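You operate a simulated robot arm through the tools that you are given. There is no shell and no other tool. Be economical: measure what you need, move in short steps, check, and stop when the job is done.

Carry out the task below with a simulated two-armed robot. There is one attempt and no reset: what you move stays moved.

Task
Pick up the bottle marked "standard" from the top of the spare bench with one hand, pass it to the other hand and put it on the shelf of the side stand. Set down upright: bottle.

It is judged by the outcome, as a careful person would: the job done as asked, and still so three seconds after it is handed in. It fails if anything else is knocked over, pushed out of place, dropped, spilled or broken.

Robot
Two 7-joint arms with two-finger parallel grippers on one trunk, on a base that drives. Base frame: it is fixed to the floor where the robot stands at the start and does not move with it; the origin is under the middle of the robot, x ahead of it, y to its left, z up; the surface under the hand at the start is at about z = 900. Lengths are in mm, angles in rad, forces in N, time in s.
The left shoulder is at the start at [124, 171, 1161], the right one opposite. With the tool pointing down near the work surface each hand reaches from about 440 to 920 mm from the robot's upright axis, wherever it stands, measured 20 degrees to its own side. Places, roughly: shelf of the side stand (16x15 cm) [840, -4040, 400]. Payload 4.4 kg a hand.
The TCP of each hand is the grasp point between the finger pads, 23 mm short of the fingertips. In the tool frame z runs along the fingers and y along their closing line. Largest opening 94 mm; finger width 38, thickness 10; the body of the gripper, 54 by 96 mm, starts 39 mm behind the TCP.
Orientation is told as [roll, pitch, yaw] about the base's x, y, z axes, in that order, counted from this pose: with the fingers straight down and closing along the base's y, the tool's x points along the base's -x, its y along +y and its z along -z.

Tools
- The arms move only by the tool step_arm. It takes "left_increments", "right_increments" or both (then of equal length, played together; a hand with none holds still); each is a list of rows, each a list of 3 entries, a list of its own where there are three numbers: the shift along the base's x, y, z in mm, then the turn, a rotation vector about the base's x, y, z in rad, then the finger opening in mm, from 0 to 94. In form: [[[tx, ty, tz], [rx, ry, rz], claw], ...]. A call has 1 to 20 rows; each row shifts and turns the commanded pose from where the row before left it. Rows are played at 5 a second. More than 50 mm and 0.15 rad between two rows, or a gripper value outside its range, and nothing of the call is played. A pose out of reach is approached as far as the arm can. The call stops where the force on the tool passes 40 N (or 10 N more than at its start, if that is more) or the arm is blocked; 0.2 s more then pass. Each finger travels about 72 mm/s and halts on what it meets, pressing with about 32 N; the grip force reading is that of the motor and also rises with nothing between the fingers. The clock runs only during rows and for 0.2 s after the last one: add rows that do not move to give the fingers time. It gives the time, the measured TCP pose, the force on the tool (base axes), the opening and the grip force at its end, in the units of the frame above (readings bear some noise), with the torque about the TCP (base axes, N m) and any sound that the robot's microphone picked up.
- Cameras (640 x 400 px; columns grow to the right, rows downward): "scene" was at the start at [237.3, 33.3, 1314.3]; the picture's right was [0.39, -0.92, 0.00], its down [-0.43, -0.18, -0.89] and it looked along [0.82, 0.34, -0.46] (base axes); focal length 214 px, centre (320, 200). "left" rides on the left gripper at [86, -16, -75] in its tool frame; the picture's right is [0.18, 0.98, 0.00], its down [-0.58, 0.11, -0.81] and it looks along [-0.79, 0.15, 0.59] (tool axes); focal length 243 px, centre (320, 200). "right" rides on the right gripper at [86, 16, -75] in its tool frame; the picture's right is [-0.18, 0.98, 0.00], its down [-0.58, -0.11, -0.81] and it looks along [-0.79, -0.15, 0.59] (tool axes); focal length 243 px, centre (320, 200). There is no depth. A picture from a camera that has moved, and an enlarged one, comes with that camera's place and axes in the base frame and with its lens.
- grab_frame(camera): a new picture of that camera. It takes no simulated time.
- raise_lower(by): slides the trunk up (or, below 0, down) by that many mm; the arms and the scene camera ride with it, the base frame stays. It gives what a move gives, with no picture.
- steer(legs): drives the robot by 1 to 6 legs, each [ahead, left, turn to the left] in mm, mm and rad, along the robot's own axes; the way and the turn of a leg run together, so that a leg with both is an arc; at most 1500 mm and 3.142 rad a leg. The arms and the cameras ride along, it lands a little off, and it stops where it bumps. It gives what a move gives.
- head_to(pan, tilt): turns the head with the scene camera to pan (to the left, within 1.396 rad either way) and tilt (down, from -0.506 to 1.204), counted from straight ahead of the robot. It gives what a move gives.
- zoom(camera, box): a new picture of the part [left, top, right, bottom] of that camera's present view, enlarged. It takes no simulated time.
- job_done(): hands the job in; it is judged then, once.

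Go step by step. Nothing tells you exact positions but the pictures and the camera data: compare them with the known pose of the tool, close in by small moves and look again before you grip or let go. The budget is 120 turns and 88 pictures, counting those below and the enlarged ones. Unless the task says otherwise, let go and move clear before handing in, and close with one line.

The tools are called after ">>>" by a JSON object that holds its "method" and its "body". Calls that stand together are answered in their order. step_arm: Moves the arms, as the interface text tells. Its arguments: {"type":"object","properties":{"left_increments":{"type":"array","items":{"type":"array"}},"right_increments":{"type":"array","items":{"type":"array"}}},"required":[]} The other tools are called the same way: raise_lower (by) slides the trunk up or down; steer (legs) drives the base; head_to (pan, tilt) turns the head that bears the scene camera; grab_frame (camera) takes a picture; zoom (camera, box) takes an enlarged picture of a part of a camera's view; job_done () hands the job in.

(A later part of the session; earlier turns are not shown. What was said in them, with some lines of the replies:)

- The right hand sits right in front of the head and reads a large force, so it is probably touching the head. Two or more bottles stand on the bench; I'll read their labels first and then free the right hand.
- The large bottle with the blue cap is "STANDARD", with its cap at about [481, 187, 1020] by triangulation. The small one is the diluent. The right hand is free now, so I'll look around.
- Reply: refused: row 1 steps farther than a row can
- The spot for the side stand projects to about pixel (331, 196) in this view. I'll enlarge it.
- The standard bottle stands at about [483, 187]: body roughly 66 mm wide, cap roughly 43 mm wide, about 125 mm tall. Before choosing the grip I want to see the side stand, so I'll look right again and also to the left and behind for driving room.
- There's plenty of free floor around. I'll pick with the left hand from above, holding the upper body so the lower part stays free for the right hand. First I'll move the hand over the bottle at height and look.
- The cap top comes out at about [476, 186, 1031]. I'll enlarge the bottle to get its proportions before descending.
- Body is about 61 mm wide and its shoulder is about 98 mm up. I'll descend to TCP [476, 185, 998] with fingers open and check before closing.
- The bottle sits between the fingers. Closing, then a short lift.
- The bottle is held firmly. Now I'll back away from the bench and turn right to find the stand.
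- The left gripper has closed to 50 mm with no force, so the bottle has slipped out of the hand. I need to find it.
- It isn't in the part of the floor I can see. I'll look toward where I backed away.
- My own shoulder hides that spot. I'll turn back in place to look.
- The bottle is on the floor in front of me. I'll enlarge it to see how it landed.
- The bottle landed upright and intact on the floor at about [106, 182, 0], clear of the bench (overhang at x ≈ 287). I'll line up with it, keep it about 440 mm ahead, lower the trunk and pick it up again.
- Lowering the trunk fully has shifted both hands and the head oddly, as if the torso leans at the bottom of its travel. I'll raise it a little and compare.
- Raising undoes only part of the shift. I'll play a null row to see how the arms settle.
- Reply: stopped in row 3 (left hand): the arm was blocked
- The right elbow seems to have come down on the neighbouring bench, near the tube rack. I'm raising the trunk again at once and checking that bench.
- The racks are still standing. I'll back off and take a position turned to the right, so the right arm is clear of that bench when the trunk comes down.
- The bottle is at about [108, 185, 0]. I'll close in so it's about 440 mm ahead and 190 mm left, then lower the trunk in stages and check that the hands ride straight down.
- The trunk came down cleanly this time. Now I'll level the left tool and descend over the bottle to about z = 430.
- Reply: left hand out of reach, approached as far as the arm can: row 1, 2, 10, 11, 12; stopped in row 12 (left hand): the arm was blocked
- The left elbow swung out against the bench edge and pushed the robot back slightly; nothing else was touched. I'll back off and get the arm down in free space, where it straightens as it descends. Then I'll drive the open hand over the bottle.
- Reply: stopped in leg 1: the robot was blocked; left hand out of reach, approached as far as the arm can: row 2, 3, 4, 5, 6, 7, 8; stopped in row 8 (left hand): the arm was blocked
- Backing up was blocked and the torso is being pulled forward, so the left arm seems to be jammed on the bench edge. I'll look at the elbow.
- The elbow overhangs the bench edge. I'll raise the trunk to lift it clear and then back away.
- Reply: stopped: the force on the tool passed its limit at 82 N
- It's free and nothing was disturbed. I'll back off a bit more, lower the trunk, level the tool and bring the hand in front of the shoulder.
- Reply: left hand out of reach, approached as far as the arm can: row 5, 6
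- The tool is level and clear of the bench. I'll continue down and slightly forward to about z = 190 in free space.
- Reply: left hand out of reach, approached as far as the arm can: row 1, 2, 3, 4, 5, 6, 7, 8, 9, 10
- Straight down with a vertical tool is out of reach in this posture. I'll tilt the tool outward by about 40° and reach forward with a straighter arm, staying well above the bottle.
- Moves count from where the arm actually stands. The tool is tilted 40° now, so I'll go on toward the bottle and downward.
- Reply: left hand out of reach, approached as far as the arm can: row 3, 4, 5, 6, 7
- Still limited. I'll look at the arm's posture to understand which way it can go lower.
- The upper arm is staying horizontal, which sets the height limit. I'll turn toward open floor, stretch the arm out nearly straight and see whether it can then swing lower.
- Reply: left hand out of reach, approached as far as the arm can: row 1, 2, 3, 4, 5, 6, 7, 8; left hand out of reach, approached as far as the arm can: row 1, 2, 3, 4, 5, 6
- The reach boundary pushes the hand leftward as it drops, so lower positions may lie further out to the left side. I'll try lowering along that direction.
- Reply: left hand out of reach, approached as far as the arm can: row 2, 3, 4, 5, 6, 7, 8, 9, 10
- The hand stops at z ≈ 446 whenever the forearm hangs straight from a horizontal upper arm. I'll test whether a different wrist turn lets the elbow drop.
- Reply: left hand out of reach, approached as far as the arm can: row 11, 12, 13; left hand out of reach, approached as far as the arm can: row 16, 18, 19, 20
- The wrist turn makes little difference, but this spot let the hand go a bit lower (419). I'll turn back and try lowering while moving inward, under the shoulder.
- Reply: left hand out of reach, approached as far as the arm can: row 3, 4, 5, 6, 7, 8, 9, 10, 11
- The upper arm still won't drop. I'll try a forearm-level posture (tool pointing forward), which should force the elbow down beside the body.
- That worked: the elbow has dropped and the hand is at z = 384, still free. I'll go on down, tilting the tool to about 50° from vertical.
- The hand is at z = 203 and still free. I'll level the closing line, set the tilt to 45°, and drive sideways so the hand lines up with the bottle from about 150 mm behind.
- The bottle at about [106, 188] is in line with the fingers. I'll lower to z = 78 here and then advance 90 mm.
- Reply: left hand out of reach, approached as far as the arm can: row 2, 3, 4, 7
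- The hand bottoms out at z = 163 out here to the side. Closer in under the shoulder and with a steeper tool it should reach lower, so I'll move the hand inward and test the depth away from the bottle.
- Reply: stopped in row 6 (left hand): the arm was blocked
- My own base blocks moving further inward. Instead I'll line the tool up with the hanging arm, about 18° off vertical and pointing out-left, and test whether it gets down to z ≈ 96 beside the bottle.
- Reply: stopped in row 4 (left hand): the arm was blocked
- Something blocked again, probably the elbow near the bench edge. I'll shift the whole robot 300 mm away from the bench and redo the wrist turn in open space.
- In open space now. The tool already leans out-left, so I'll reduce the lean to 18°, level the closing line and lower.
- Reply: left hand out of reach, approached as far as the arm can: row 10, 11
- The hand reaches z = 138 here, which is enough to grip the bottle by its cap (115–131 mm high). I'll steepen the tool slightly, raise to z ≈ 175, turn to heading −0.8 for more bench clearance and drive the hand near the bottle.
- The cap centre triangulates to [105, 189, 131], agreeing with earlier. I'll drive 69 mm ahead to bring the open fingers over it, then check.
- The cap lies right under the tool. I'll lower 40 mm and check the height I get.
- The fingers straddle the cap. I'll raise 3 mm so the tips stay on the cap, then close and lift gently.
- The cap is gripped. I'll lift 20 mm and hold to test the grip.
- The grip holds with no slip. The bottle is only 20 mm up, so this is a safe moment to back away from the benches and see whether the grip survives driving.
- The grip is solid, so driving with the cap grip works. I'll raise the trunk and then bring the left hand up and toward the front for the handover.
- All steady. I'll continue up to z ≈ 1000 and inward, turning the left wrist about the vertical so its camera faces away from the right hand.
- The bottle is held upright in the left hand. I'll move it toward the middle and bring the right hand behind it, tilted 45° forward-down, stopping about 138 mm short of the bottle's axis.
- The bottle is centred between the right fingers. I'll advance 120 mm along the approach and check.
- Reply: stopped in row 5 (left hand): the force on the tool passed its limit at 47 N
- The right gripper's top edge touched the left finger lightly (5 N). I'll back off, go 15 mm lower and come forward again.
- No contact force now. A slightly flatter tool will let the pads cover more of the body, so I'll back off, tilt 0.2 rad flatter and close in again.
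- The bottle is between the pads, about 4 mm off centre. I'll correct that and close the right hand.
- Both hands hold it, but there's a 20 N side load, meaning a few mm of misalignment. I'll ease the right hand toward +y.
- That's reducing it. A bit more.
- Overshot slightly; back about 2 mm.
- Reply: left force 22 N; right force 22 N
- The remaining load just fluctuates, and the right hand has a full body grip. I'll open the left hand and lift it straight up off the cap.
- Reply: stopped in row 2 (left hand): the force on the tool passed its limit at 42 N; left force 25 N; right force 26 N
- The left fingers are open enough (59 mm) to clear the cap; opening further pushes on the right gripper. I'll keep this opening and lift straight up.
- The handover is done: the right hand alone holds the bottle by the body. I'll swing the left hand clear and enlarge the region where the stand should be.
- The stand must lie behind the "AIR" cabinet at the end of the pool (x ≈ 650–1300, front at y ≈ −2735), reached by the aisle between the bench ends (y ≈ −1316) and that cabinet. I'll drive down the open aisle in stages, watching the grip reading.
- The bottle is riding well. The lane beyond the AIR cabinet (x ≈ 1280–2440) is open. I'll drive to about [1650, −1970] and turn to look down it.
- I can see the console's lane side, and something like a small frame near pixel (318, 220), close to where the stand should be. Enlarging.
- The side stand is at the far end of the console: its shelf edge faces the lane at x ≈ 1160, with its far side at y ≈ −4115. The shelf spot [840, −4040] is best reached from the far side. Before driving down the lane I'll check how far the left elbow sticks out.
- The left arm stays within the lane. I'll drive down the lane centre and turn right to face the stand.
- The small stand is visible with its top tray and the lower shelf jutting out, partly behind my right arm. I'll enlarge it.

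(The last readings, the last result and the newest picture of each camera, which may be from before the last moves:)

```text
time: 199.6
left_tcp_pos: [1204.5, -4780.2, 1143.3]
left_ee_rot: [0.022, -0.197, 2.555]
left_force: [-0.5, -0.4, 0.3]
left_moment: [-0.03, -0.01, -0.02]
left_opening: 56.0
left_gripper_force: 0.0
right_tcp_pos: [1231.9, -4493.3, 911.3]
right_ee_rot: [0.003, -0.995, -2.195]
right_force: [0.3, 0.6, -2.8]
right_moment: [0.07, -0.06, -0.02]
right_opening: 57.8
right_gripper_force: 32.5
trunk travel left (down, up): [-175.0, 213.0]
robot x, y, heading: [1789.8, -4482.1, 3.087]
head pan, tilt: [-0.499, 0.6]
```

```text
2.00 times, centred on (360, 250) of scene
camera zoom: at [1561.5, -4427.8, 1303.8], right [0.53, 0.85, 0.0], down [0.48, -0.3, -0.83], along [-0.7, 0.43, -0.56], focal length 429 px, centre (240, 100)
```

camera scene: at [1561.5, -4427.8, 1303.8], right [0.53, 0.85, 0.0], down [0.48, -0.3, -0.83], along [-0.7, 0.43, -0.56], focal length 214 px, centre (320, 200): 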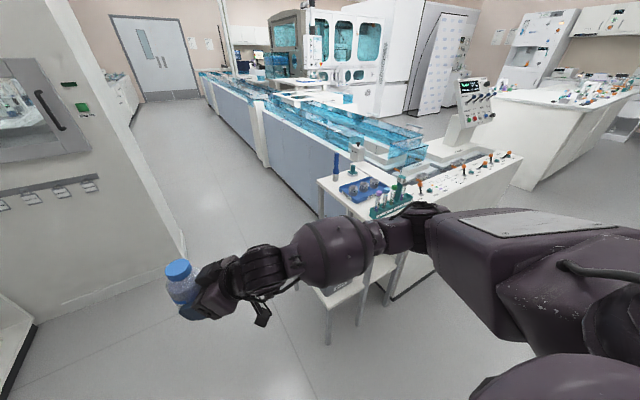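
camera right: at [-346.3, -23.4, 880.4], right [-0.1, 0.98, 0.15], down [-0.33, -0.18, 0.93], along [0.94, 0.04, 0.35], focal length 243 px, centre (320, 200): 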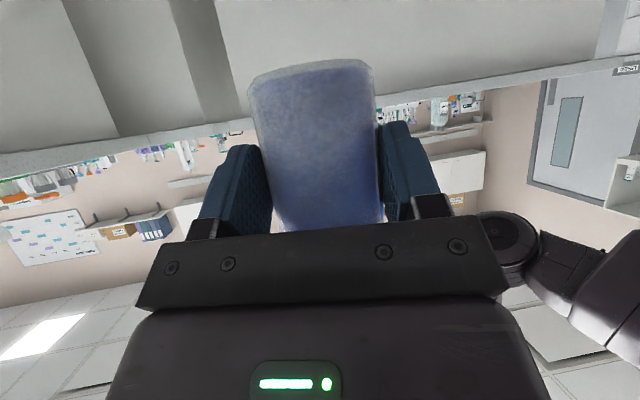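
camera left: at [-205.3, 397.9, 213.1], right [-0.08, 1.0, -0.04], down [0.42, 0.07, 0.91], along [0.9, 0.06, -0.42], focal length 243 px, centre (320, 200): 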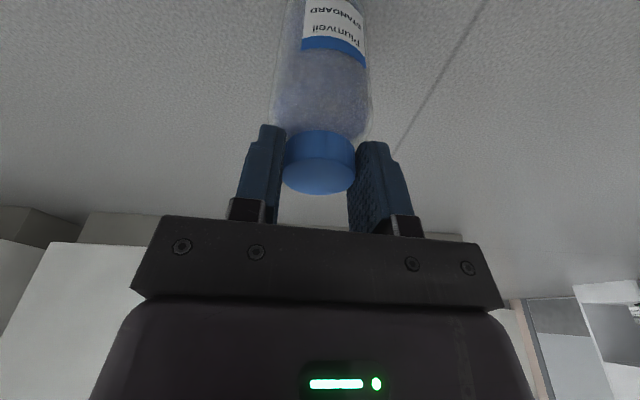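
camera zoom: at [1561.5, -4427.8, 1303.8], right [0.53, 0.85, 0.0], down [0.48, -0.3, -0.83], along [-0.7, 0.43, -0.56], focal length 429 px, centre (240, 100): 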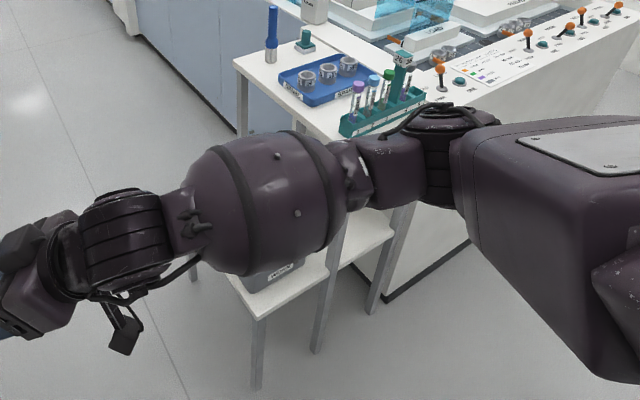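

I'll go around to the stand's far side: turn to face +y, back up to y ≈ −4900, then shift left to about x = 900, and look at the shelf from there.

>>> {"method": "steer", "body": {"legs": [[0, 0, -1.5], [-430, 0, 0]]}}

>>> {"method": "steer", "body": {"legs": [[0, 780, 0]]}}

>>> {"method": "head_to", "body": {"pan": 0.15, "tilt": 0.75}}

>>> {"method": "grab_frame", "body": {"camera": "scene"}}

```text
time: 206.0
left_tcp_pos: [1458.0, -4344.1, 1143.6]
left_ee_rot: [0.02, -0.198, 1.027]
left_force: [0.6, 0.8, 0.2]
left_moment: [0.02, -0.03, 0.0]
left_opening: 55.9
left_gripper_force: 0.1
right_tcp_pos: [1745.0, -4358.4, 911.5]
right_ee_rot: [0.002, -0.996, 2.563]
right_force: [0.1, -0.1, -2.8]
right_moment: [-0.04, -0.02, 0.04]
right_opening: 57.7
right_gripper_force: 32.3
trunk travel left (down, up): [-175.0, 213.0]
robot x, y, heading: [1786.2, -4909.7, 1.559]
head pan, tilt: [-0.499, 0.6]
```

```text
time: 213.2
left_tcp_pos: [692.1, -4322.3, 1144.1]
left_ee_rot: [0.019, -0.197, 1.013]
left_force: [-0.1, -0.7, -0.9]
left_moment: [0.03, -0.01, -0.02]
left_opening: 56.0
left_gripper_force: 0.2
right_tcp_pos: [978.7, -4341.3, 911.3]
right_ee_rot: [0.0, -0.997, 2.547]
right_force: [0.7, 0.6, -2.2]
right_moment: [0.02, -0.03, 0.02]
right_opening: 57.9
right_gripper_force: 32.3
trunk travel left (down, up): [-175.0, 213.0]
robot x, y, heading: [1005.0, -4897.2, 1.536]
head pan, tilt: [-0.499, 0.6]
```

```text
time: 214.2
left_tcp_pos: [691.6, -4323.2, 1143.1]
left_ee_rot: [0.021, -0.199, 1.012]
left_force: [-0.2, -0.6, 0.4]
left_moment: [0.04, 0.05, 0.03]
left_opening: 55.6
left_gripper_force: 0.0
right_tcp_pos: [980.1, -4341.7, 910.9]
right_ee_rot: [0.0, -0.997, 2.546]
right_force: [-0.5, 0.9, -2.1]
right_moment: [-0.05, -0.02, 0.01]
right_opening: 57.5
right_gripper_force: 31.7
trunk travel left (down, up): [-175.0, 213.0]
robot x, y, heading: [1014.4, -4898.7, 1.542]
head pan, tilt: [0.15, 0.75]
```

```text
10 pictures are left
camera scene: at [1003.7, -4665.8, 1290.9], right [0.99, 0.12, 0.0], down [0.08, -0.68, -0.73], along [-0.09, 0.73, -0.68], focal length 214 px, centre (320, 200)
```

scene: 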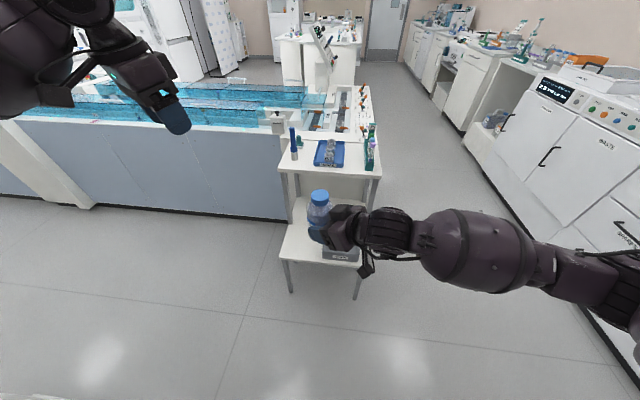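

Now it's clear: the shelf (z ≈ 400) sticks out in front of the stand's top, front edge at y ≈ −4132, x from 756 to 1131. A grey box stands on its right part (x ≥ 940), leaving the left patch around [840, −4050] free. I'll turn the right wrist to point straight ahead and bring the hand closer in before lowering.

>>> {"method": "step_arm", "body": {"right_increments": [[[35, -19, 0], [0, 0, -0.14], 40], [[35, -19, 0], [0, 0, -0.14], 40], [[35, -19, 0], [0, 0, -0.14], 40], [[35, -19, 0], [0, 0, -0.14], 40], [[35, -19, 0], [0, 0, -0.14], 40], [[35, -19, 0], [0, 0, -0.14], 40], [[35, -19, 0], [0, 0, -0.14], 40]]}}

>>> {"method": "raise_lower", "body": {"by": -172}}

>>> {"method": "step_arm", "body": {"right_increments": [[[0, 0, -20], [0, 0, 0], 40], [[0, 0, -20], [0, 0, 0], 40], [[0, 0, -20], [0, 0, 0], 40], [[0, 0, -20], [0, 0, 0], 40], [[0, 0, -20], [0, 0, 0], 40], [[0, 0, -20], [0, 0, 0], 40], [[0, 0, -20], [0, 0, 0], 40], [[0, 0, -20], [0, 0, 0], 40]]}}

```text
time: 215.8
left_tcp_pos: [693.8, -4324.2, 1143.6]
left_ee_rot: [0.021, -0.197, 1.013]
left_force: [-0.2, -0.5, -0.7]
left_moment: [-0.01, 0.03, 0.0]
left_opening: 55.8
left_gripper_force: 0.1
right_tcp_pos: [1268.4, -4462.2, 852.4]
right_ee_rot: [0.038, -0.999, 1.774]
right_force: [0.1, -1.6, -1.7]
right_moment: [-0.06, -0.02, 0.02]
right_opening: 57.8
right_gripper_force: 32.3
right hand out of reach, approached as far as the arm can: row 3, 4, 5, 6, 7
trunk travel left (down, up): [-175.0, 213.0]
robot x, y, heading: [1009.4, -4897.2, 1.544]
head pan, tilt: [0.15, 0.75]
```

```text
time: 217.4
left_tcp_pos: [693.5, -4320.6, 983.0]
left_ee_rot: [0.008, -0.179, 1.014]
left_force: [0.5, -0.5, -0.2]
left_moment: [0.02, 0.01, -0.02]
left_opening: 55.9
left_gripper_force: 0.0
right_tcp_pos: [1269.8, -4539.3, 586.8]
right_ee_rot: [0.158, -0.543, 1.689]
right_force: [3.9, 4.6, 14.3]
right_moment: [-2.14, 0.09, 0.42]
right_opening: 57.4
right_gripper_force: 32.1
trunk travel left (down, up): [-21.0, 368.0]
robot x, y, heading: [1009.4, -4898.7, 1.54]
head pan, tilt: [0.15, 0.75]
stopped: the force on the tool passed its limit at 79 N (the readings are from after the stop); the commanded pose is now the measured one
```

```text
time: 217.7
left_tcp_pos: [692.7, -4320.1, 983.5]
left_ee_rot: [0.007, -0.179, 1.013]
left_force: [0.5, 0.4, -0.3]
left_moment: [-0.01, 0.02, -0.02]
left_opening: 56.1
left_gripper_force: 0.0
right_tcp_pos: [1269.7, -4538.6, 586.4]
right_ee_rot: [0.159, -0.542, 1.689]
right_force: [6.6, -2.4, 20.1]
right_moment: [-2.74, 0.17, 0.73]
right_opening: 57.7
right_gripper_force: 32.0
trunk travel left (down, up): [-21.0, 368.0]
robot x, y, heading: [1008.7, -4899.2, 1.539]
head pan, tilt: [0.15, 0.75]
stopped in row 1 (right hand): the force on the tool passed its limit at 84 N (the readings are from after the stop); the commanded pose is now the measured one
```

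The right hand met something while the trunk came down. I'll look before moving further.

>>> {"method": "head_to", "body": {"pan": -0.6, "tilt": 1.0}}

>>> {"method": "grab_frame", "body": {"camera": "scene"}}

```text
time: 218.8
left_tcp_pos: [692.8, -4322.7, 982.9]
left_ee_rot: [0.007, -0.182, 1.013]
left_force: [-0.3, -0.6, -0.3]
left_moment: [-0.02, 0.02, 0.02]
left_opening: 55.9
left_gripper_force: 0.2
right_tcp_pos: [1269.2, -4537.1, 585.8]
right_ee_rot: [0.158, -0.543, 1.691]
right_force: [12.0, -4.4, 33.2]
right_moment: [-4.19, 0.31, 1.36]
right_opening: 57.8
right_gripper_force: 32.3
trunk travel left (down, up): [-21.0, 368.0]
robot x, y, heading: [1006.8, -4902.3, 1.546]
head pan, tilt: [-0.6, 1.0]
```

```text
9 pictures are left
camera scene: at [1058.5, -4550.0, 1083.1], right [0.81, -0.59, 0.0], down [-0.49, -0.68, -0.54], along [0.32, 0.44, -0.84], focal length 214 px, centre (320, 200)
```

scene: 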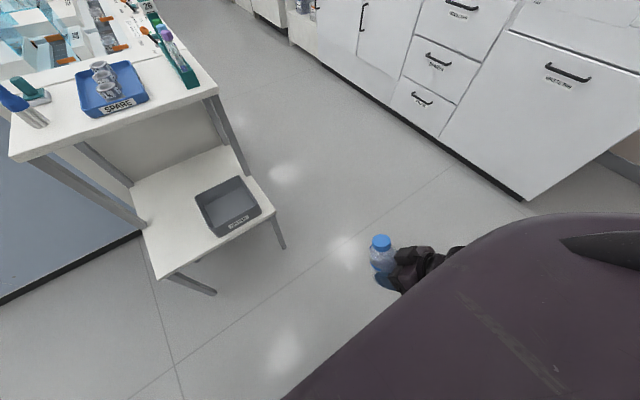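

The bottle is fine; the wrist is pressing against my own torso. I'll move the hand forward, away from the body.

>>> {"method": "step_arm", "body": {"right_increments": [[[0, 20, 8], [0, 0, 0], 40], [[5, 30, 0], [0, 0, 0], 40], [[5, 30, 0], [0, 0, 0], 40], [[0, 30, 0], [0, 0, 0], 40]]}}

```text
time: 219.8
left_tcp_pos: [693.0, -4320.8, 981.1]
left_ee_rot: [0.009, -0.18, 1.012]
left_force: [0.1, -1.0, 0.0]
left_moment: [-0.01, -0.03, 0.02]
left_opening: 56.1
left_gripper_force: 0.2
right_tcp_pos: [1279.8, -4426.6, 593.5]
right_ee_rot: [0.159, -0.541, 1.688]
right_force: [-0.9, 0.0, -3.1]
right_moment: [-0.08, 0.01, 0.01]
right_opening: 57.7
right_gripper_force: 32.3
trunk travel left (down, up): [-21.0, 368.0]
robot x, y, heading: [1010.3, -4897.7, 1.546]
head pan, tilt: [-0.6, 1.0]
```

Free now, with only the bottle's weight on the hand. I'll rotate the tool back so the bottle is upright, moving slightly forward.

>>> {"method": "step_arm", "body": {"right_increments": [[[0, 15, 0], [0.1153, -0.0204, -0.0495], 40], [[0, 15, 0], [0.1153, -0.0204, -0.0495], 40], [[0, 15, 0], [0.1153, -0.0204, -0.0495], 40], [[0, 15, 0], [0.1153, -0.0204, -0.0495], 40]]}}

>>> {"method": "step_arm", "body": {"right_increments": [[[0, 0, -20], [0, 0, 0], 40], [[0, 0, -20], [0, 0, 0], 40], [[0, 0, -20], [0, 0, 0], 40]]}}

```text
time: 220.8
left_tcp_pos: [692.8, -4320.8, 983.7]
left_ee_rot: [0.008, -0.18, 1.011]
left_force: [-0.4, -0.1, 0.3]
left_moment: [0.0, 0.01, 0.05]
left_opening: 56.0
left_gripper_force: 0.0
right_tcp_pos: [1297.8, -4400.6, 590.3]
right_ee_rot: [0.12, -0.818, 1.609]
right_force: [0.4, -0.4, -2.8]
right_moment: [-0.04, 0.0, -0.02]
right_opening: 57.8
right_gripper_force: 32.0
right hand out of reach, approached as far as the arm can: row 2, 3, 4
trunk travel left (down, up): [-21.0, 368.0]
robot x, y, heading: [1008.9, -4898.9, 1.543]
head pan, tilt: [-0.6, 1.0]
```

```text
time: 221.6
left_tcp_pos: [693.6, -4320.1, 982.6]
left_ee_rot: [0.009, -0.181, 1.013]
left_force: [-0.4, 0.6, 0.3]
left_moment: [0.02, -0.04, -0.02]
left_opening: 56.1
left_gripper_force: 0.0
right_tcp_pos: [1325.6, -4395.3, 534.2]
right_ee_rot: [0.084, -0.82, 1.622]
right_force: [0.1, -0.5, -1.9]
right_moment: [-0.05, -0.01, 0.0]
right_opening: 57.6
right_gripper_force: 31.9
right hand out of reach, approached as far as the arm can: row 1, 2, 3
trunk travel left (down, up): [-21.0, 368.0]
robot x, y, heading: [1009.0, -4900.9, 1.548]
head pan, tilt: [-0.6, 1.0]
```

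It's still descending but at a joint limit. The left arm got low by starting further out to the side, so I'll mirror that: up and outward, square the tool so the bottle is upright, then lower while drawing in.

>>> {"method": "step_arm", "body": {"right_increments": [[[35, 0, 30], [0, 0, 0], 40], [[35, 0, 30], [0, 0, 0], 40], [[35, 0, 30], [0, 0, 0], 40], [[35, 0, 30], [0, 0, 0], 40], [[10, 0, 0], [0.09, -0.024, -0.03], 40], [[10, 0, 0], [0.09, -0.024, -0.03], 40]]}}

>>> {"method": "step_arm", "body": {"right_increments": [[[-7, -20, -30], [0, 0, 0], 40], [[-7, -20, -30], [0, 0, 0], 40], [[-7, -20, -30], [0, 0, 0], 40]]}}

```text
time: 223.0
left_tcp_pos: [693.2, -4320.4, 982.6]
left_ee_rot: [0.009, -0.18, 1.013]
left_force: [0.4, -1.0, -0.6]
left_moment: [0.01, -0.02, 0.01]
left_opening: 56.0
left_gripper_force: 0.1
right_tcp_pos: [1485.2, -4394.4, 656.5]
right_ee_rot: [-0.028, -1.0, 1.643]
right_force: [0.4, 0.2, -2.8]
right_moment: [-0.04, 0.04, -0.01]
right_opening: 57.7
right_gripper_force: 32.2
trunk travel left (down, up): [-21.0, 368.0]
robot x, y, heading: [1012.3, -4895.8, 1.539]
head pan, tilt: [-0.6, 1.0]
```

```text
time: 223.8
left_tcp_pos: [693.1, -4319.7, 980.9]
left_ee_rot: [0.008, -0.178, 1.013]
left_force: [-0.7, -0.1, 0.3]
left_moment: [0.01, 0.01, -0.02]
left_opening: 56.0
left_gripper_force: 0.0
right_tcp_pos: [1462.1, -4455.8, 566.2]
right_ee_rot: [-0.029, -1.0, 1.643]
right_force: [0.2, 0.9, -0.9]
right_moment: [-0.06, 0.01, 0.01]
right_opening: 57.7
right_gripper_force: 31.8
trunk travel left (down, up): [-21.0, 368.0]
robot x, y, heading: [1010.0, -4894.6, 1.542]
head pan, tilt: [-0.6, 1.0]
```

That works without hitting the limits. I'll continue down to z ≈ 482 (bottle base ≈ 433) and look.

>>> {"method": "step_arm", "body": {"right_increments": [[[-5, -12, -28], [-0.001, 0.0156, 0.0244], 40], [[-5, -12, -28], [0, 0, 0], 40], [[-5, -12, -28], [0, 0, 0], 40]]}}

>>> {"method": "head_to", "body": {"pan": -0.5, "tilt": 0.9}}

>>> {"method": "grab_frame", "body": {"camera": "scene"}}

```text
time: 224.6
left_tcp_pos: [693.5, -4320.8, 981.6]
left_ee_rot: [0.009, -0.179, 1.013]
left_force: [0.3, -0.2, 0.3]
left_moment: [0.04, 0.0, -0.01]
left_opening: 56.0
left_gripper_force: 0.0
right_tcp_pos: [1449.4, -4489.9, 483.1]
right_ee_rot: [0.004, -1.0, 1.642]
right_force: [0.6, 0.6, -2.1]
right_moment: [-0.06, -0.01, -0.01]
right_opening: 57.8
right_gripper_force: 31.8
trunk travel left (down, up): [-21.0, 368.0]
robot x, y, heading: [1009.4, -4899.8, 1.541]
head pan, tilt: [-0.6, 1.0]
```

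```text
time: 225.3
left_tcp_pos: [692.9, -4320.1, 983.7]
left_ee_rot: [0.01, -0.178, 1.012]
left_force: [-1.0, 0.5, -0.1]
left_moment: [0.01, -0.02, -0.01]
left_opening: 56.0
left_gripper_force: 0.0
right_tcp_pos: [1448.5, -4490.5, 482.6]
right_ee_rot: [0.004, -1.0, 1.644]
right_force: [-1.1, 0.9, -3.9]
right_moment: [-0.04, -0.05, -0.01]
right_opening: 57.6
right_gripper_force: 31.9
trunk travel left (down, up): [-21.0, 368.0]
robot x, y, heading: [1010.0, -4896.1, 1.543]
head pan, tilt: [-0.499, 0.901]
```

```text
8 pictures are left
camera scene: at [1056.0, -4540.2, 1089.8], right [0.86, -0.5, 0.0], down [-0.39, -0.68, -0.62], along [0.31, 0.54, -0.78], focal length 214 px, centre (320, 200)
```

scene: 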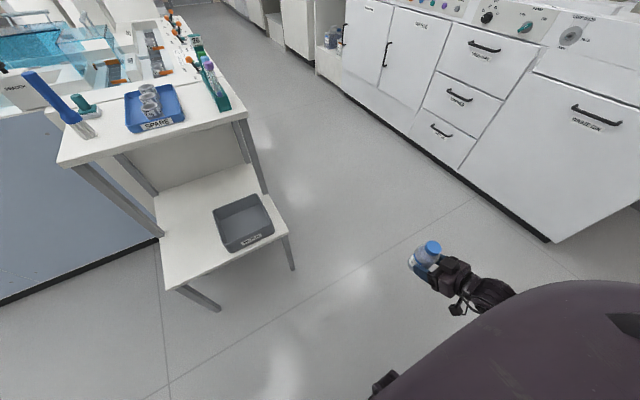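

The free patch is x 761–940, y −4134…−3904, left of the bin (x ≥ 946). I'll aim the bottle's axis at about [848, −4060]. I'll drive ahead first, then sideways, stopping just in front of the shelf edge with the bottle base still 34 mm above shelf level.

>>> {"method": "steer", "body": {"legs": [[275, 0, 0], [0, 300, 0]]}}

>>> {"method": "steer", "body": {"legs": [[0, 290, 0]]}}

>>> {"method": "grab_frame", "body": {"camera": "scene"}}

```text
time: 230.0
left_tcp_pos: [411.9, -4033.4, 981.6]
left_ee_rot: [0.009, -0.178, 1.008]
left_force: [-0.1, -1.1, 0.4]
left_moment: [0.0, 0.04, 0.01]
left_opening: 56.2
left_gripper_force: 0.1
right_tcp_pos: [1166.0, -4208.0, 482.1]
right_ee_rot: [0.004, -0.999, 1.637]
right_force: [0.3, 0.6, -2.4]
right_moment: [-0.07, 0.01, 0.04]
right_opening: 57.7
right_gripper_force: 32.3
trunk travel left (down, up): [-21.0, 368.0]
robot x, y, heading: [724.1, -4613.9, 1.544]
head pan, tilt: [-0.499, 0.901]
```

```text
time: 233.1
left_tcp_pos: [128.2, -4020.9, 982.1]
left_ee_rot: [0.01, -0.179, 1.002]
left_force: [1.2, 0.3, 0.5]
left_moment: [-0.06, 0.02, -0.03]
left_opening: 56.0
left_gripper_force: 0.1
right_tcp_pos: [880.8, -4199.7, 482.6]
right_ee_rot: [0.004, -0.999, 1.631]
right_force: [-0.4, 0.2, -3.9]
right_moment: [-0.05, 0.02, 0.0]
right_opening: 57.8
right_gripper_force: 31.9
trunk travel left (down, up): [-21.0, 368.0]
robot x, y, heading: [433.3, -4604.7, 1.533]
head pan, tilt: [-0.499, 0.901]
```

```text
7 pictures are left
camera scene: at [488.1, -4245.1, 1089.8], right [0.86, -0.51, 0.0], down [-0.4, -0.67, -0.62], along [0.32, 0.53, -0.78], focal length 214 px, centre (320, 200)
```

scene: 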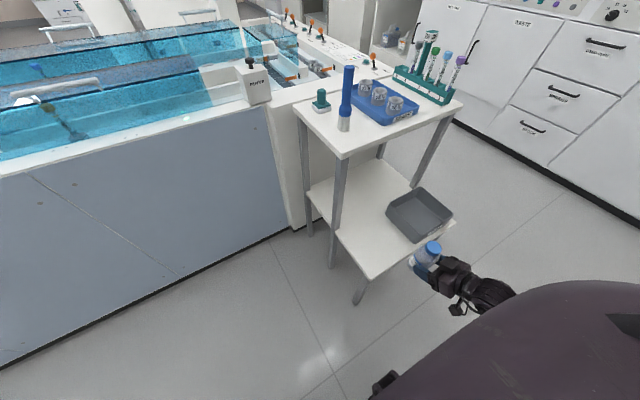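

The patch between the shelf's left edge (749) and the bin (950) is centred on x ≈ 850. I'll move the base 34 mm left and 90 mm ahead, keeping the bottle above the shelf.

>>> {"method": "steer", "body": {"legs": [[0, 35, 0], [90, 0, 0]]}}

>>> {"method": "grab_frame", "body": {"camera": "right"}}

>>> {"method": "zoom", "body": {"camera": "scene", "box": [330, 170, 490, 310]}}

```text
time: 233.9
left_tcp_pos: [117.2, -4021.4, 982.0]
left_ee_rot: [0.006, -0.18, 1.007]
left_force: [-0.4, 0.3, -0.4]
left_moment: [-0.05, 0.03, -0.02]
left_opening: 56.2
left_gripper_force: 0.0
right_tcp_pos: [872.2, -4197.1, 481.8]
right_ee_rot: [0.006, -0.996, 1.632]
right_force: [-0.8, -0.3, -3.0]
right_moment: [-0.03, -0.01, 0.01]
right_opening: 57.9
right_gripper_force: 31.2
trunk travel left (down, up): [-21.0, 368.0]
robot x, y, heading: [431.3, -4602.5, 1.535]
head pan, tilt: [-0.499, 0.901]
stopped in leg 1: the robot was blocked; the commanded pose is now the measured one
```

```text
6 pictures are left
camera right: at [861.6, -4308.5, 450.6], right [-0.99, 0.03, 0.16], down [0.14, -0.35, 0.93], along [0.09, 0.94, 0.34], focal length 243 px, centre (320, 200)
```

right: 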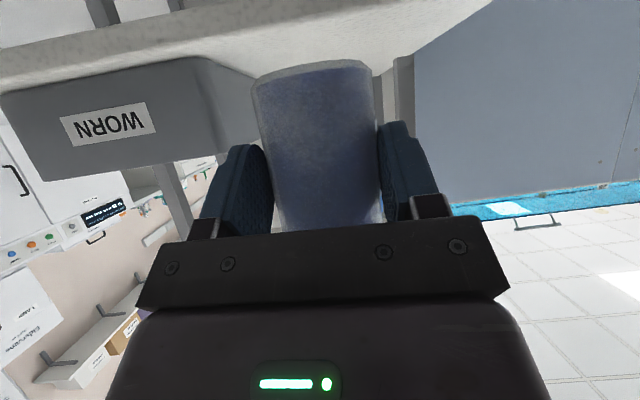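

```text
2.86 times, centred on (410, 240) of scene
camera zoom: at [478.2, -4243.1, 1089.9], right [0.86, -0.51, 0.0], down [-0.4, -0.68, -0.62], along [0.32, 0.54, -0.78], focal length 613 px, centre (63, 86)
```

zoom: 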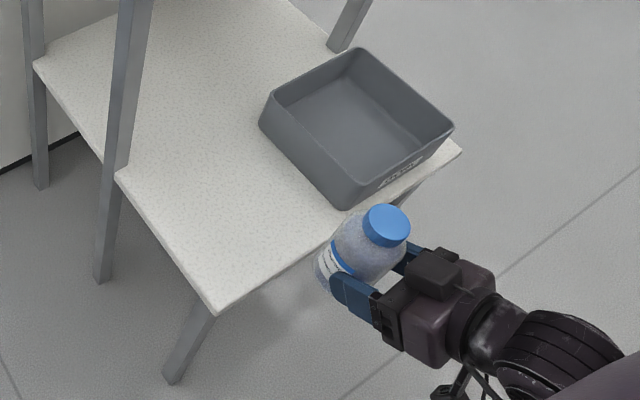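

The base is blocked on its left side, so I'll leave it there. I'll drive ahead 90 mm and finish the sideways shift with the arm.

>>> {"method": "steer", "body": {"legs": [[90, 0, 0]]}}

>>> {"method": "step_arm", "body": {"right_increments": [[[-8, 0, 0], [0, 0, 0], 40], [[-8, 0, 0], [0, 0, 0], 40], [[-8, 0, 0], [0, 0, 0], 40]]}}

```text
time: 235.0
left_tcp_pos: [120.4, -3932.5, 982.1]
left_ee_rot: [0.005, -0.181, 1.009]
left_force: [-0.7, -0.2, -0.3]
left_moment: [-0.01, 0.03, 0.0]
left_opening: 56.2
left_gripper_force: 0.0
right_tcp_pos: [872.7, -4106.8, 481.8]
right_ee_rot: [0.005, -0.997, 1.635]
right_force: [0.6, 0.1, -3.0]
right_moment: [-0.03, -0.03, 0.0]
right_opening: 57.9
right_gripper_force: 32.6
trunk travel left (down, up): [-21.0, 368.0]
robot x, y, heading: [433.5, -4512.6, 1.535]
head pan, tilt: [-0.499, 0.901]
```

```text
time: 235.8
left_tcp_pos: [119.4, -3932.7, 982.8]
left_ee_rot: [0.008, -0.18, 1.008]
left_force: [-1.6, -0.5, -1.4]
left_moment: [0.0, -0.03, 0.01]
left_opening: 55.8
left_gripper_force: 0.1
right_tcp_pos: [849.9, -4107.8, 482.5]
right_ee_rot: [0.005, -0.996, 1.636]
right_force: [-0.6, 0.3, -2.4]
right_moment: [-0.03, -0.01, -0.02]
right_opening: 57.7
right_gripper_force: 32.1
trunk travel left (down, up): [-21.0, 368.0]
robot x, y, heading: [433.7, -4512.2, 1.537]
head pan, tilt: [-0.499, 0.901]
```

Now another 38 mm ahead, then a look from above.

>>> {"method": "steer", "body": {"legs": [[38, 0, 0]]}}

>>> {"method": "zoom", "body": {"camera": "scene", "box": [330, 170, 490, 310]}}

```text
time: 236.7
left_tcp_pos: [120.5, -3893.3, 982.3]
left_ee_rot: [0.007, -0.18, 1.007]
left_force: [-0.6, 0.1, -0.4]
left_moment: [-0.03, 0.03, 0.01]
left_opening: 56.1
left_gripper_force: 0.0
right_tcp_pos: [850.8, -4068.2, 483.0]
right_ee_rot: [0.007, -0.996, 1.635]
right_force: [1.2, 0.8, -2.9]
right_moment: [-0.07, -0.02, 0.03]
right_opening: 57.7
right_gripper_force: 32.0
trunk travel left (down, up): [-21.0, 368.0]
robot x, y, heading: [434.0, -4474.9, 1.541]
head pan, tilt: [-0.499, 0.901]
```

```text
2.86 times, centred on (410, 240) of scene
camera zoom: at [481.7, -4114.6, 1089.6], right [0.86, -0.51, 0.0], down [-0.4, -0.68, -0.62], along [0.31, 0.54, -0.78], focal length 613 px, centre (63, 86)
```

zoom: 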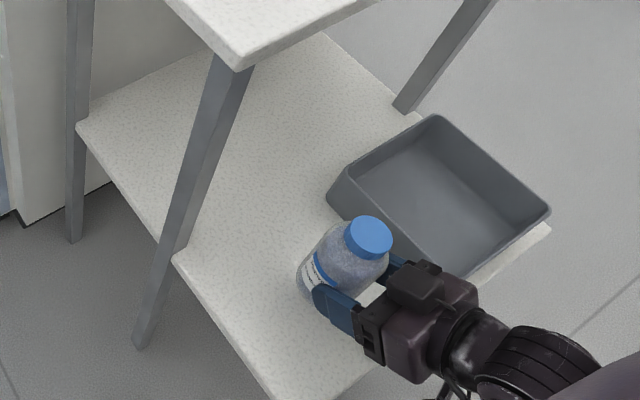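

The bottle is over the free patch, clear of the bin. I'll lower gently to just above the shelf.

>>> {"method": "step_arm", "body": {"right_increments": [[[0, 0, -8], [0, 0, 0], 40], [[0, 0, -8], [0, 0, 0], 40], [[0, 0, -6], [0, 0, 0], 40], [[0, 0, -4], [0, 0, 0], 40]]}}

>>> {"method": "step_arm", "body": {"right_increments": [[[0, 0, -2], [0, 0, 0], 40], [[0, 0, -2], [0, 0, 0], 40]]}}

```text
time: 237.7
left_tcp_pos: [119.3, -3893.4, 981.8]
left_ee_rot: [0.01, -0.179, 1.011]
left_force: [0.4, -0.7, -0.1]
left_moment: [0.02, 0.0, -0.02]
left_opening: 55.8
left_gripper_force: 0.0
right_tcp_pos: [849.9, -4069.3, 456.5]
right_ee_rot: [0.005, -0.997, 1.637]
right_force: [0.4, -0.5, -3.4]
right_moment: [-0.08, -0.02, 0.01]
right_opening: 57.7
right_gripper_force: 31.7
trunk travel left (down, up): [-21.0, 368.0]
robot x, y, heading: [431.8, -4470.5, 1.541]
head pan, tilt: [-0.499, 0.901]
```

```text
time: 238.3
left_tcp_pos: [121.0, -3894.0, 982.3]
left_ee_rot: [0.009, -0.178, 1.008]
left_force: [0.0, 0.0, 0.2]
left_moment: [0.0, 0.03, -0.01]
left_opening: 56.0
left_gripper_force: 0.0
right_tcp_pos: [849.2, -4069.2, 450.8]
right_ee_rot: [0.006, -0.997, 1.634]
right_force: [0.1, -0.2, -3.7]
right_moment: [-0.06, 0.02, 0.0]
right_opening: 57.8
right_gripper_force: 32.2
trunk travel left (down, up): [-21.0, 368.0]
robot x, y, heading: [433.9, -4473.3, 1.541]
head pan, tilt: [-0.499, 0.901]
```

No contact yet at z ≈ 451. Continuing in small steps.

>>> {"method": "step_arm", "body": {"right_increments": [[[0, 0, -2], [0, 0, 0], 40], [[0, 0, -1.5], [0, 0, 0], 40]]}}

>>> {"method": "grab_frame", "body": {"camera": "right"}}

```text
time: 238.9
left_tcp_pos: [120.2, -3893.6, 982.5]
left_ee_rot: [0.01, -0.181, 1.01]
left_force: [-0.8, 0.3, 0.0]
left_moment: [0.0, -0.02, -0.02]
left_opening: 55.9
left_gripper_force: 0.1
right_tcp_pos: [851.0, -4068.0, 449.5]
right_ee_rot: [0.002, -1.0, 1.635]
right_force: [-0.5, -2.6, 8.0]
right_moment: [-0.28, 0.01, -0.01]
right_opening: 57.7
right_gripper_force: 32.3
trunk travel left (down, up): [-21.0, 368.0]
robot x, y, heading: [433.4, -4473.0, 1.542]
head pan, tilt: [-0.499, 0.901]
```

```text
3 pictures are left
camera right: at [840.9, -4180.1, 418.2], right [-0.99, 0.03, 0.16], down [0.14, -0.36, 0.92], along [0.09, 0.93, 0.35], focal length 243 px, centre (320, 200)
```

right: 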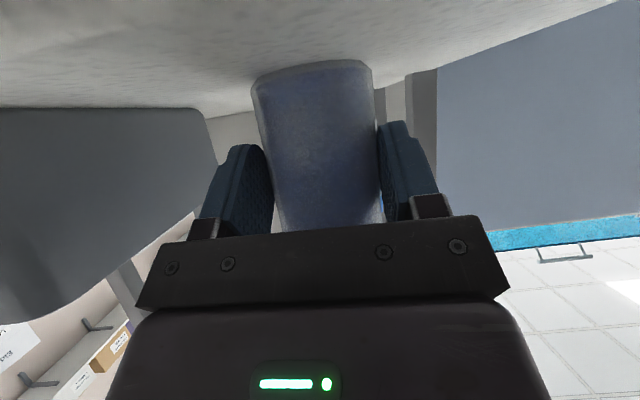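

The shelf now carries the bottle (+8 N upward, right at the predicted height). I'll open gently and back straight out.

>>> {"method": "step_arm", "body": {"right_increments": [[[0, 0, 0], [0, 0, 0], 62], [[0, 0, 0], [0, 0, 0], 70], [[0, 0, 0], [0, 0, 0], 84], [[0, 0, 0], [0, 0, 0], 94], [[0, 0, 0], [0, 0, 0], 94]]}}

>>> {"method": "zoom", "body": {"camera": "scene", "box": [330, 170, 490, 310]}}

```text
time: 240.1
left_tcp_pos: [118.8, -3894.2, 982.8]
left_ee_rot: [0.009, -0.181, 1.009]
left_force: [0.3, -0.1, -0.4]
left_moment: [-0.01, -0.05, 0.02]
left_opening: 55.8
left_gripper_force: 0.0
right_tcp_pos: [850.8, -4069.7, 448.3]
right_ee_rot: [0.004, -0.995, 1.635]
right_force: [-0.2, -0.2, 0.2]
right_moment: [-0.01, -0.01, 0.0]
right_opening: 94.0
right_gripper_force: 0.0
trunk travel left (down, up): [-21.0, 368.0]
robot x, y, heading: [433.1, -4471.5, 1.538]
head pan, tilt: [-0.499, 0.901]
```

```text
2.86 times, centred on (410, 240) of scene
camera zoom: at [481.7, -4115.2, 1089.9], right [0.86, -0.51, 0.0], down [-0.4, -0.68, -0.62], along [0.31, 0.54, -0.78], focal length 613 px, centre (63, 86)
```

zoom: 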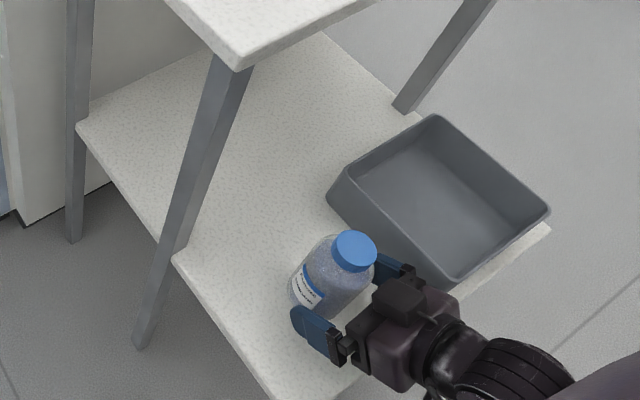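

The bottle stands free and upright between the open fingers. Backing straight out.

>>> {"method": "step_arm", "body": {"right_increments": [[[0, -10, 0], [0, 0, 0], 94], [[0, -15, 0], [0, 0, 0], 94], [[0, -15, 0], [0, 0, 0], 94]]}}

>>> {"method": "steer", "body": {"legs": [[-110, 0, 0]]}}

>>> {"method": "grab_frame", "body": {"camera": "scene"}}

```text
time: 240.9
left_tcp_pos: [119.5, -3893.8, 982.2]
left_ee_rot: [0.008, -0.18, 1.01]
left_force: [0.7, 0.5, 0.4]
left_moment: [-0.02, 0.03, -0.01]
left_opening: 56.2
left_gripper_force: 0.0
right_tcp_pos: [850.2, -4108.4, 449.5]
right_ee_rot: [0.004, -0.999, 1.635]
right_force: [0.5, 0.6, 0.0]
right_moment: [-0.01, 0.0, 0.01]
right_opening: 94.1
right_gripper_force: 0.1
trunk travel left (down, up): [-21.0, 368.0]
robot x, y, heading: [435.3, -4471.3, 1.539]
head pan, tilt: [-0.499, 0.901]
```

```text
time: 242.1
left_tcp_pos: [115.4, -4003.5, 982.0]
left_ee_rot: [0.009, -0.182, 1.009]
left_force: [0.2, -0.5, 0.2]
left_moment: [0.01, -0.01, 0.01]
left_opening: 55.8
left_gripper_force: 0.1
right_tcp_pos: [846.1, -4217.3, 449.3]
right_ee_rot: [0.005, -0.997, 1.637]
right_force: [0.4, 0.5, 0.4]
right_moment: [-0.01, -0.03, 0.03]
right_opening: 94.0
right_gripper_force: 0.1
trunk travel left (down, up): [-21.0, 368.0]
robot x, y, heading: [430.5, -4579.2, 1.544]
head pan, tilt: [-0.499, 0.901]
```

```text
1 pictures are left
camera scene: at [477.7, -4223.6, 1090.0], right [0.86, -0.51, 0.0], down [-0.4, -0.68, -0.62], along [0.31, 0.54, -0.78], focal length 214 px, centre (320, 200)
```

scene: 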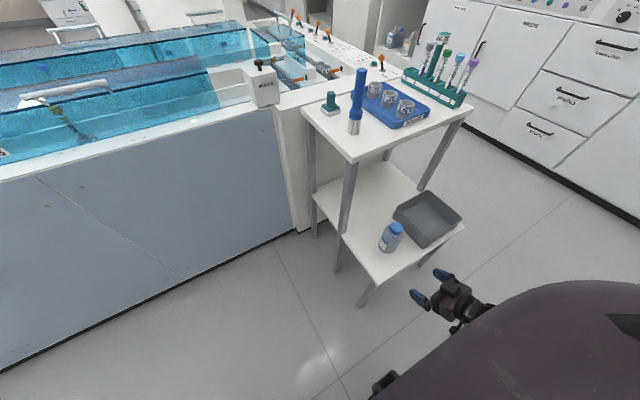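

The "standard" bottle stands upright on the side stand's shelf next to the bin. Both hands are clear and nothing around it has moved, so I'm handing in.

>>> {"method": "job_done", "body": {}}

```text
The job is handed in.
```

The "standard" bottle is standing upright on the side stand's shelf, passed from the left hand to the right, but it was dropped once on the way. It slipped out of the left hand onto the floor by the spare bench, landed upright and looked undamaged, and I picked it up again. My elbows and base also bumped the benches and something near the stand; nothing looked knocked over or moved in the pictures I took.
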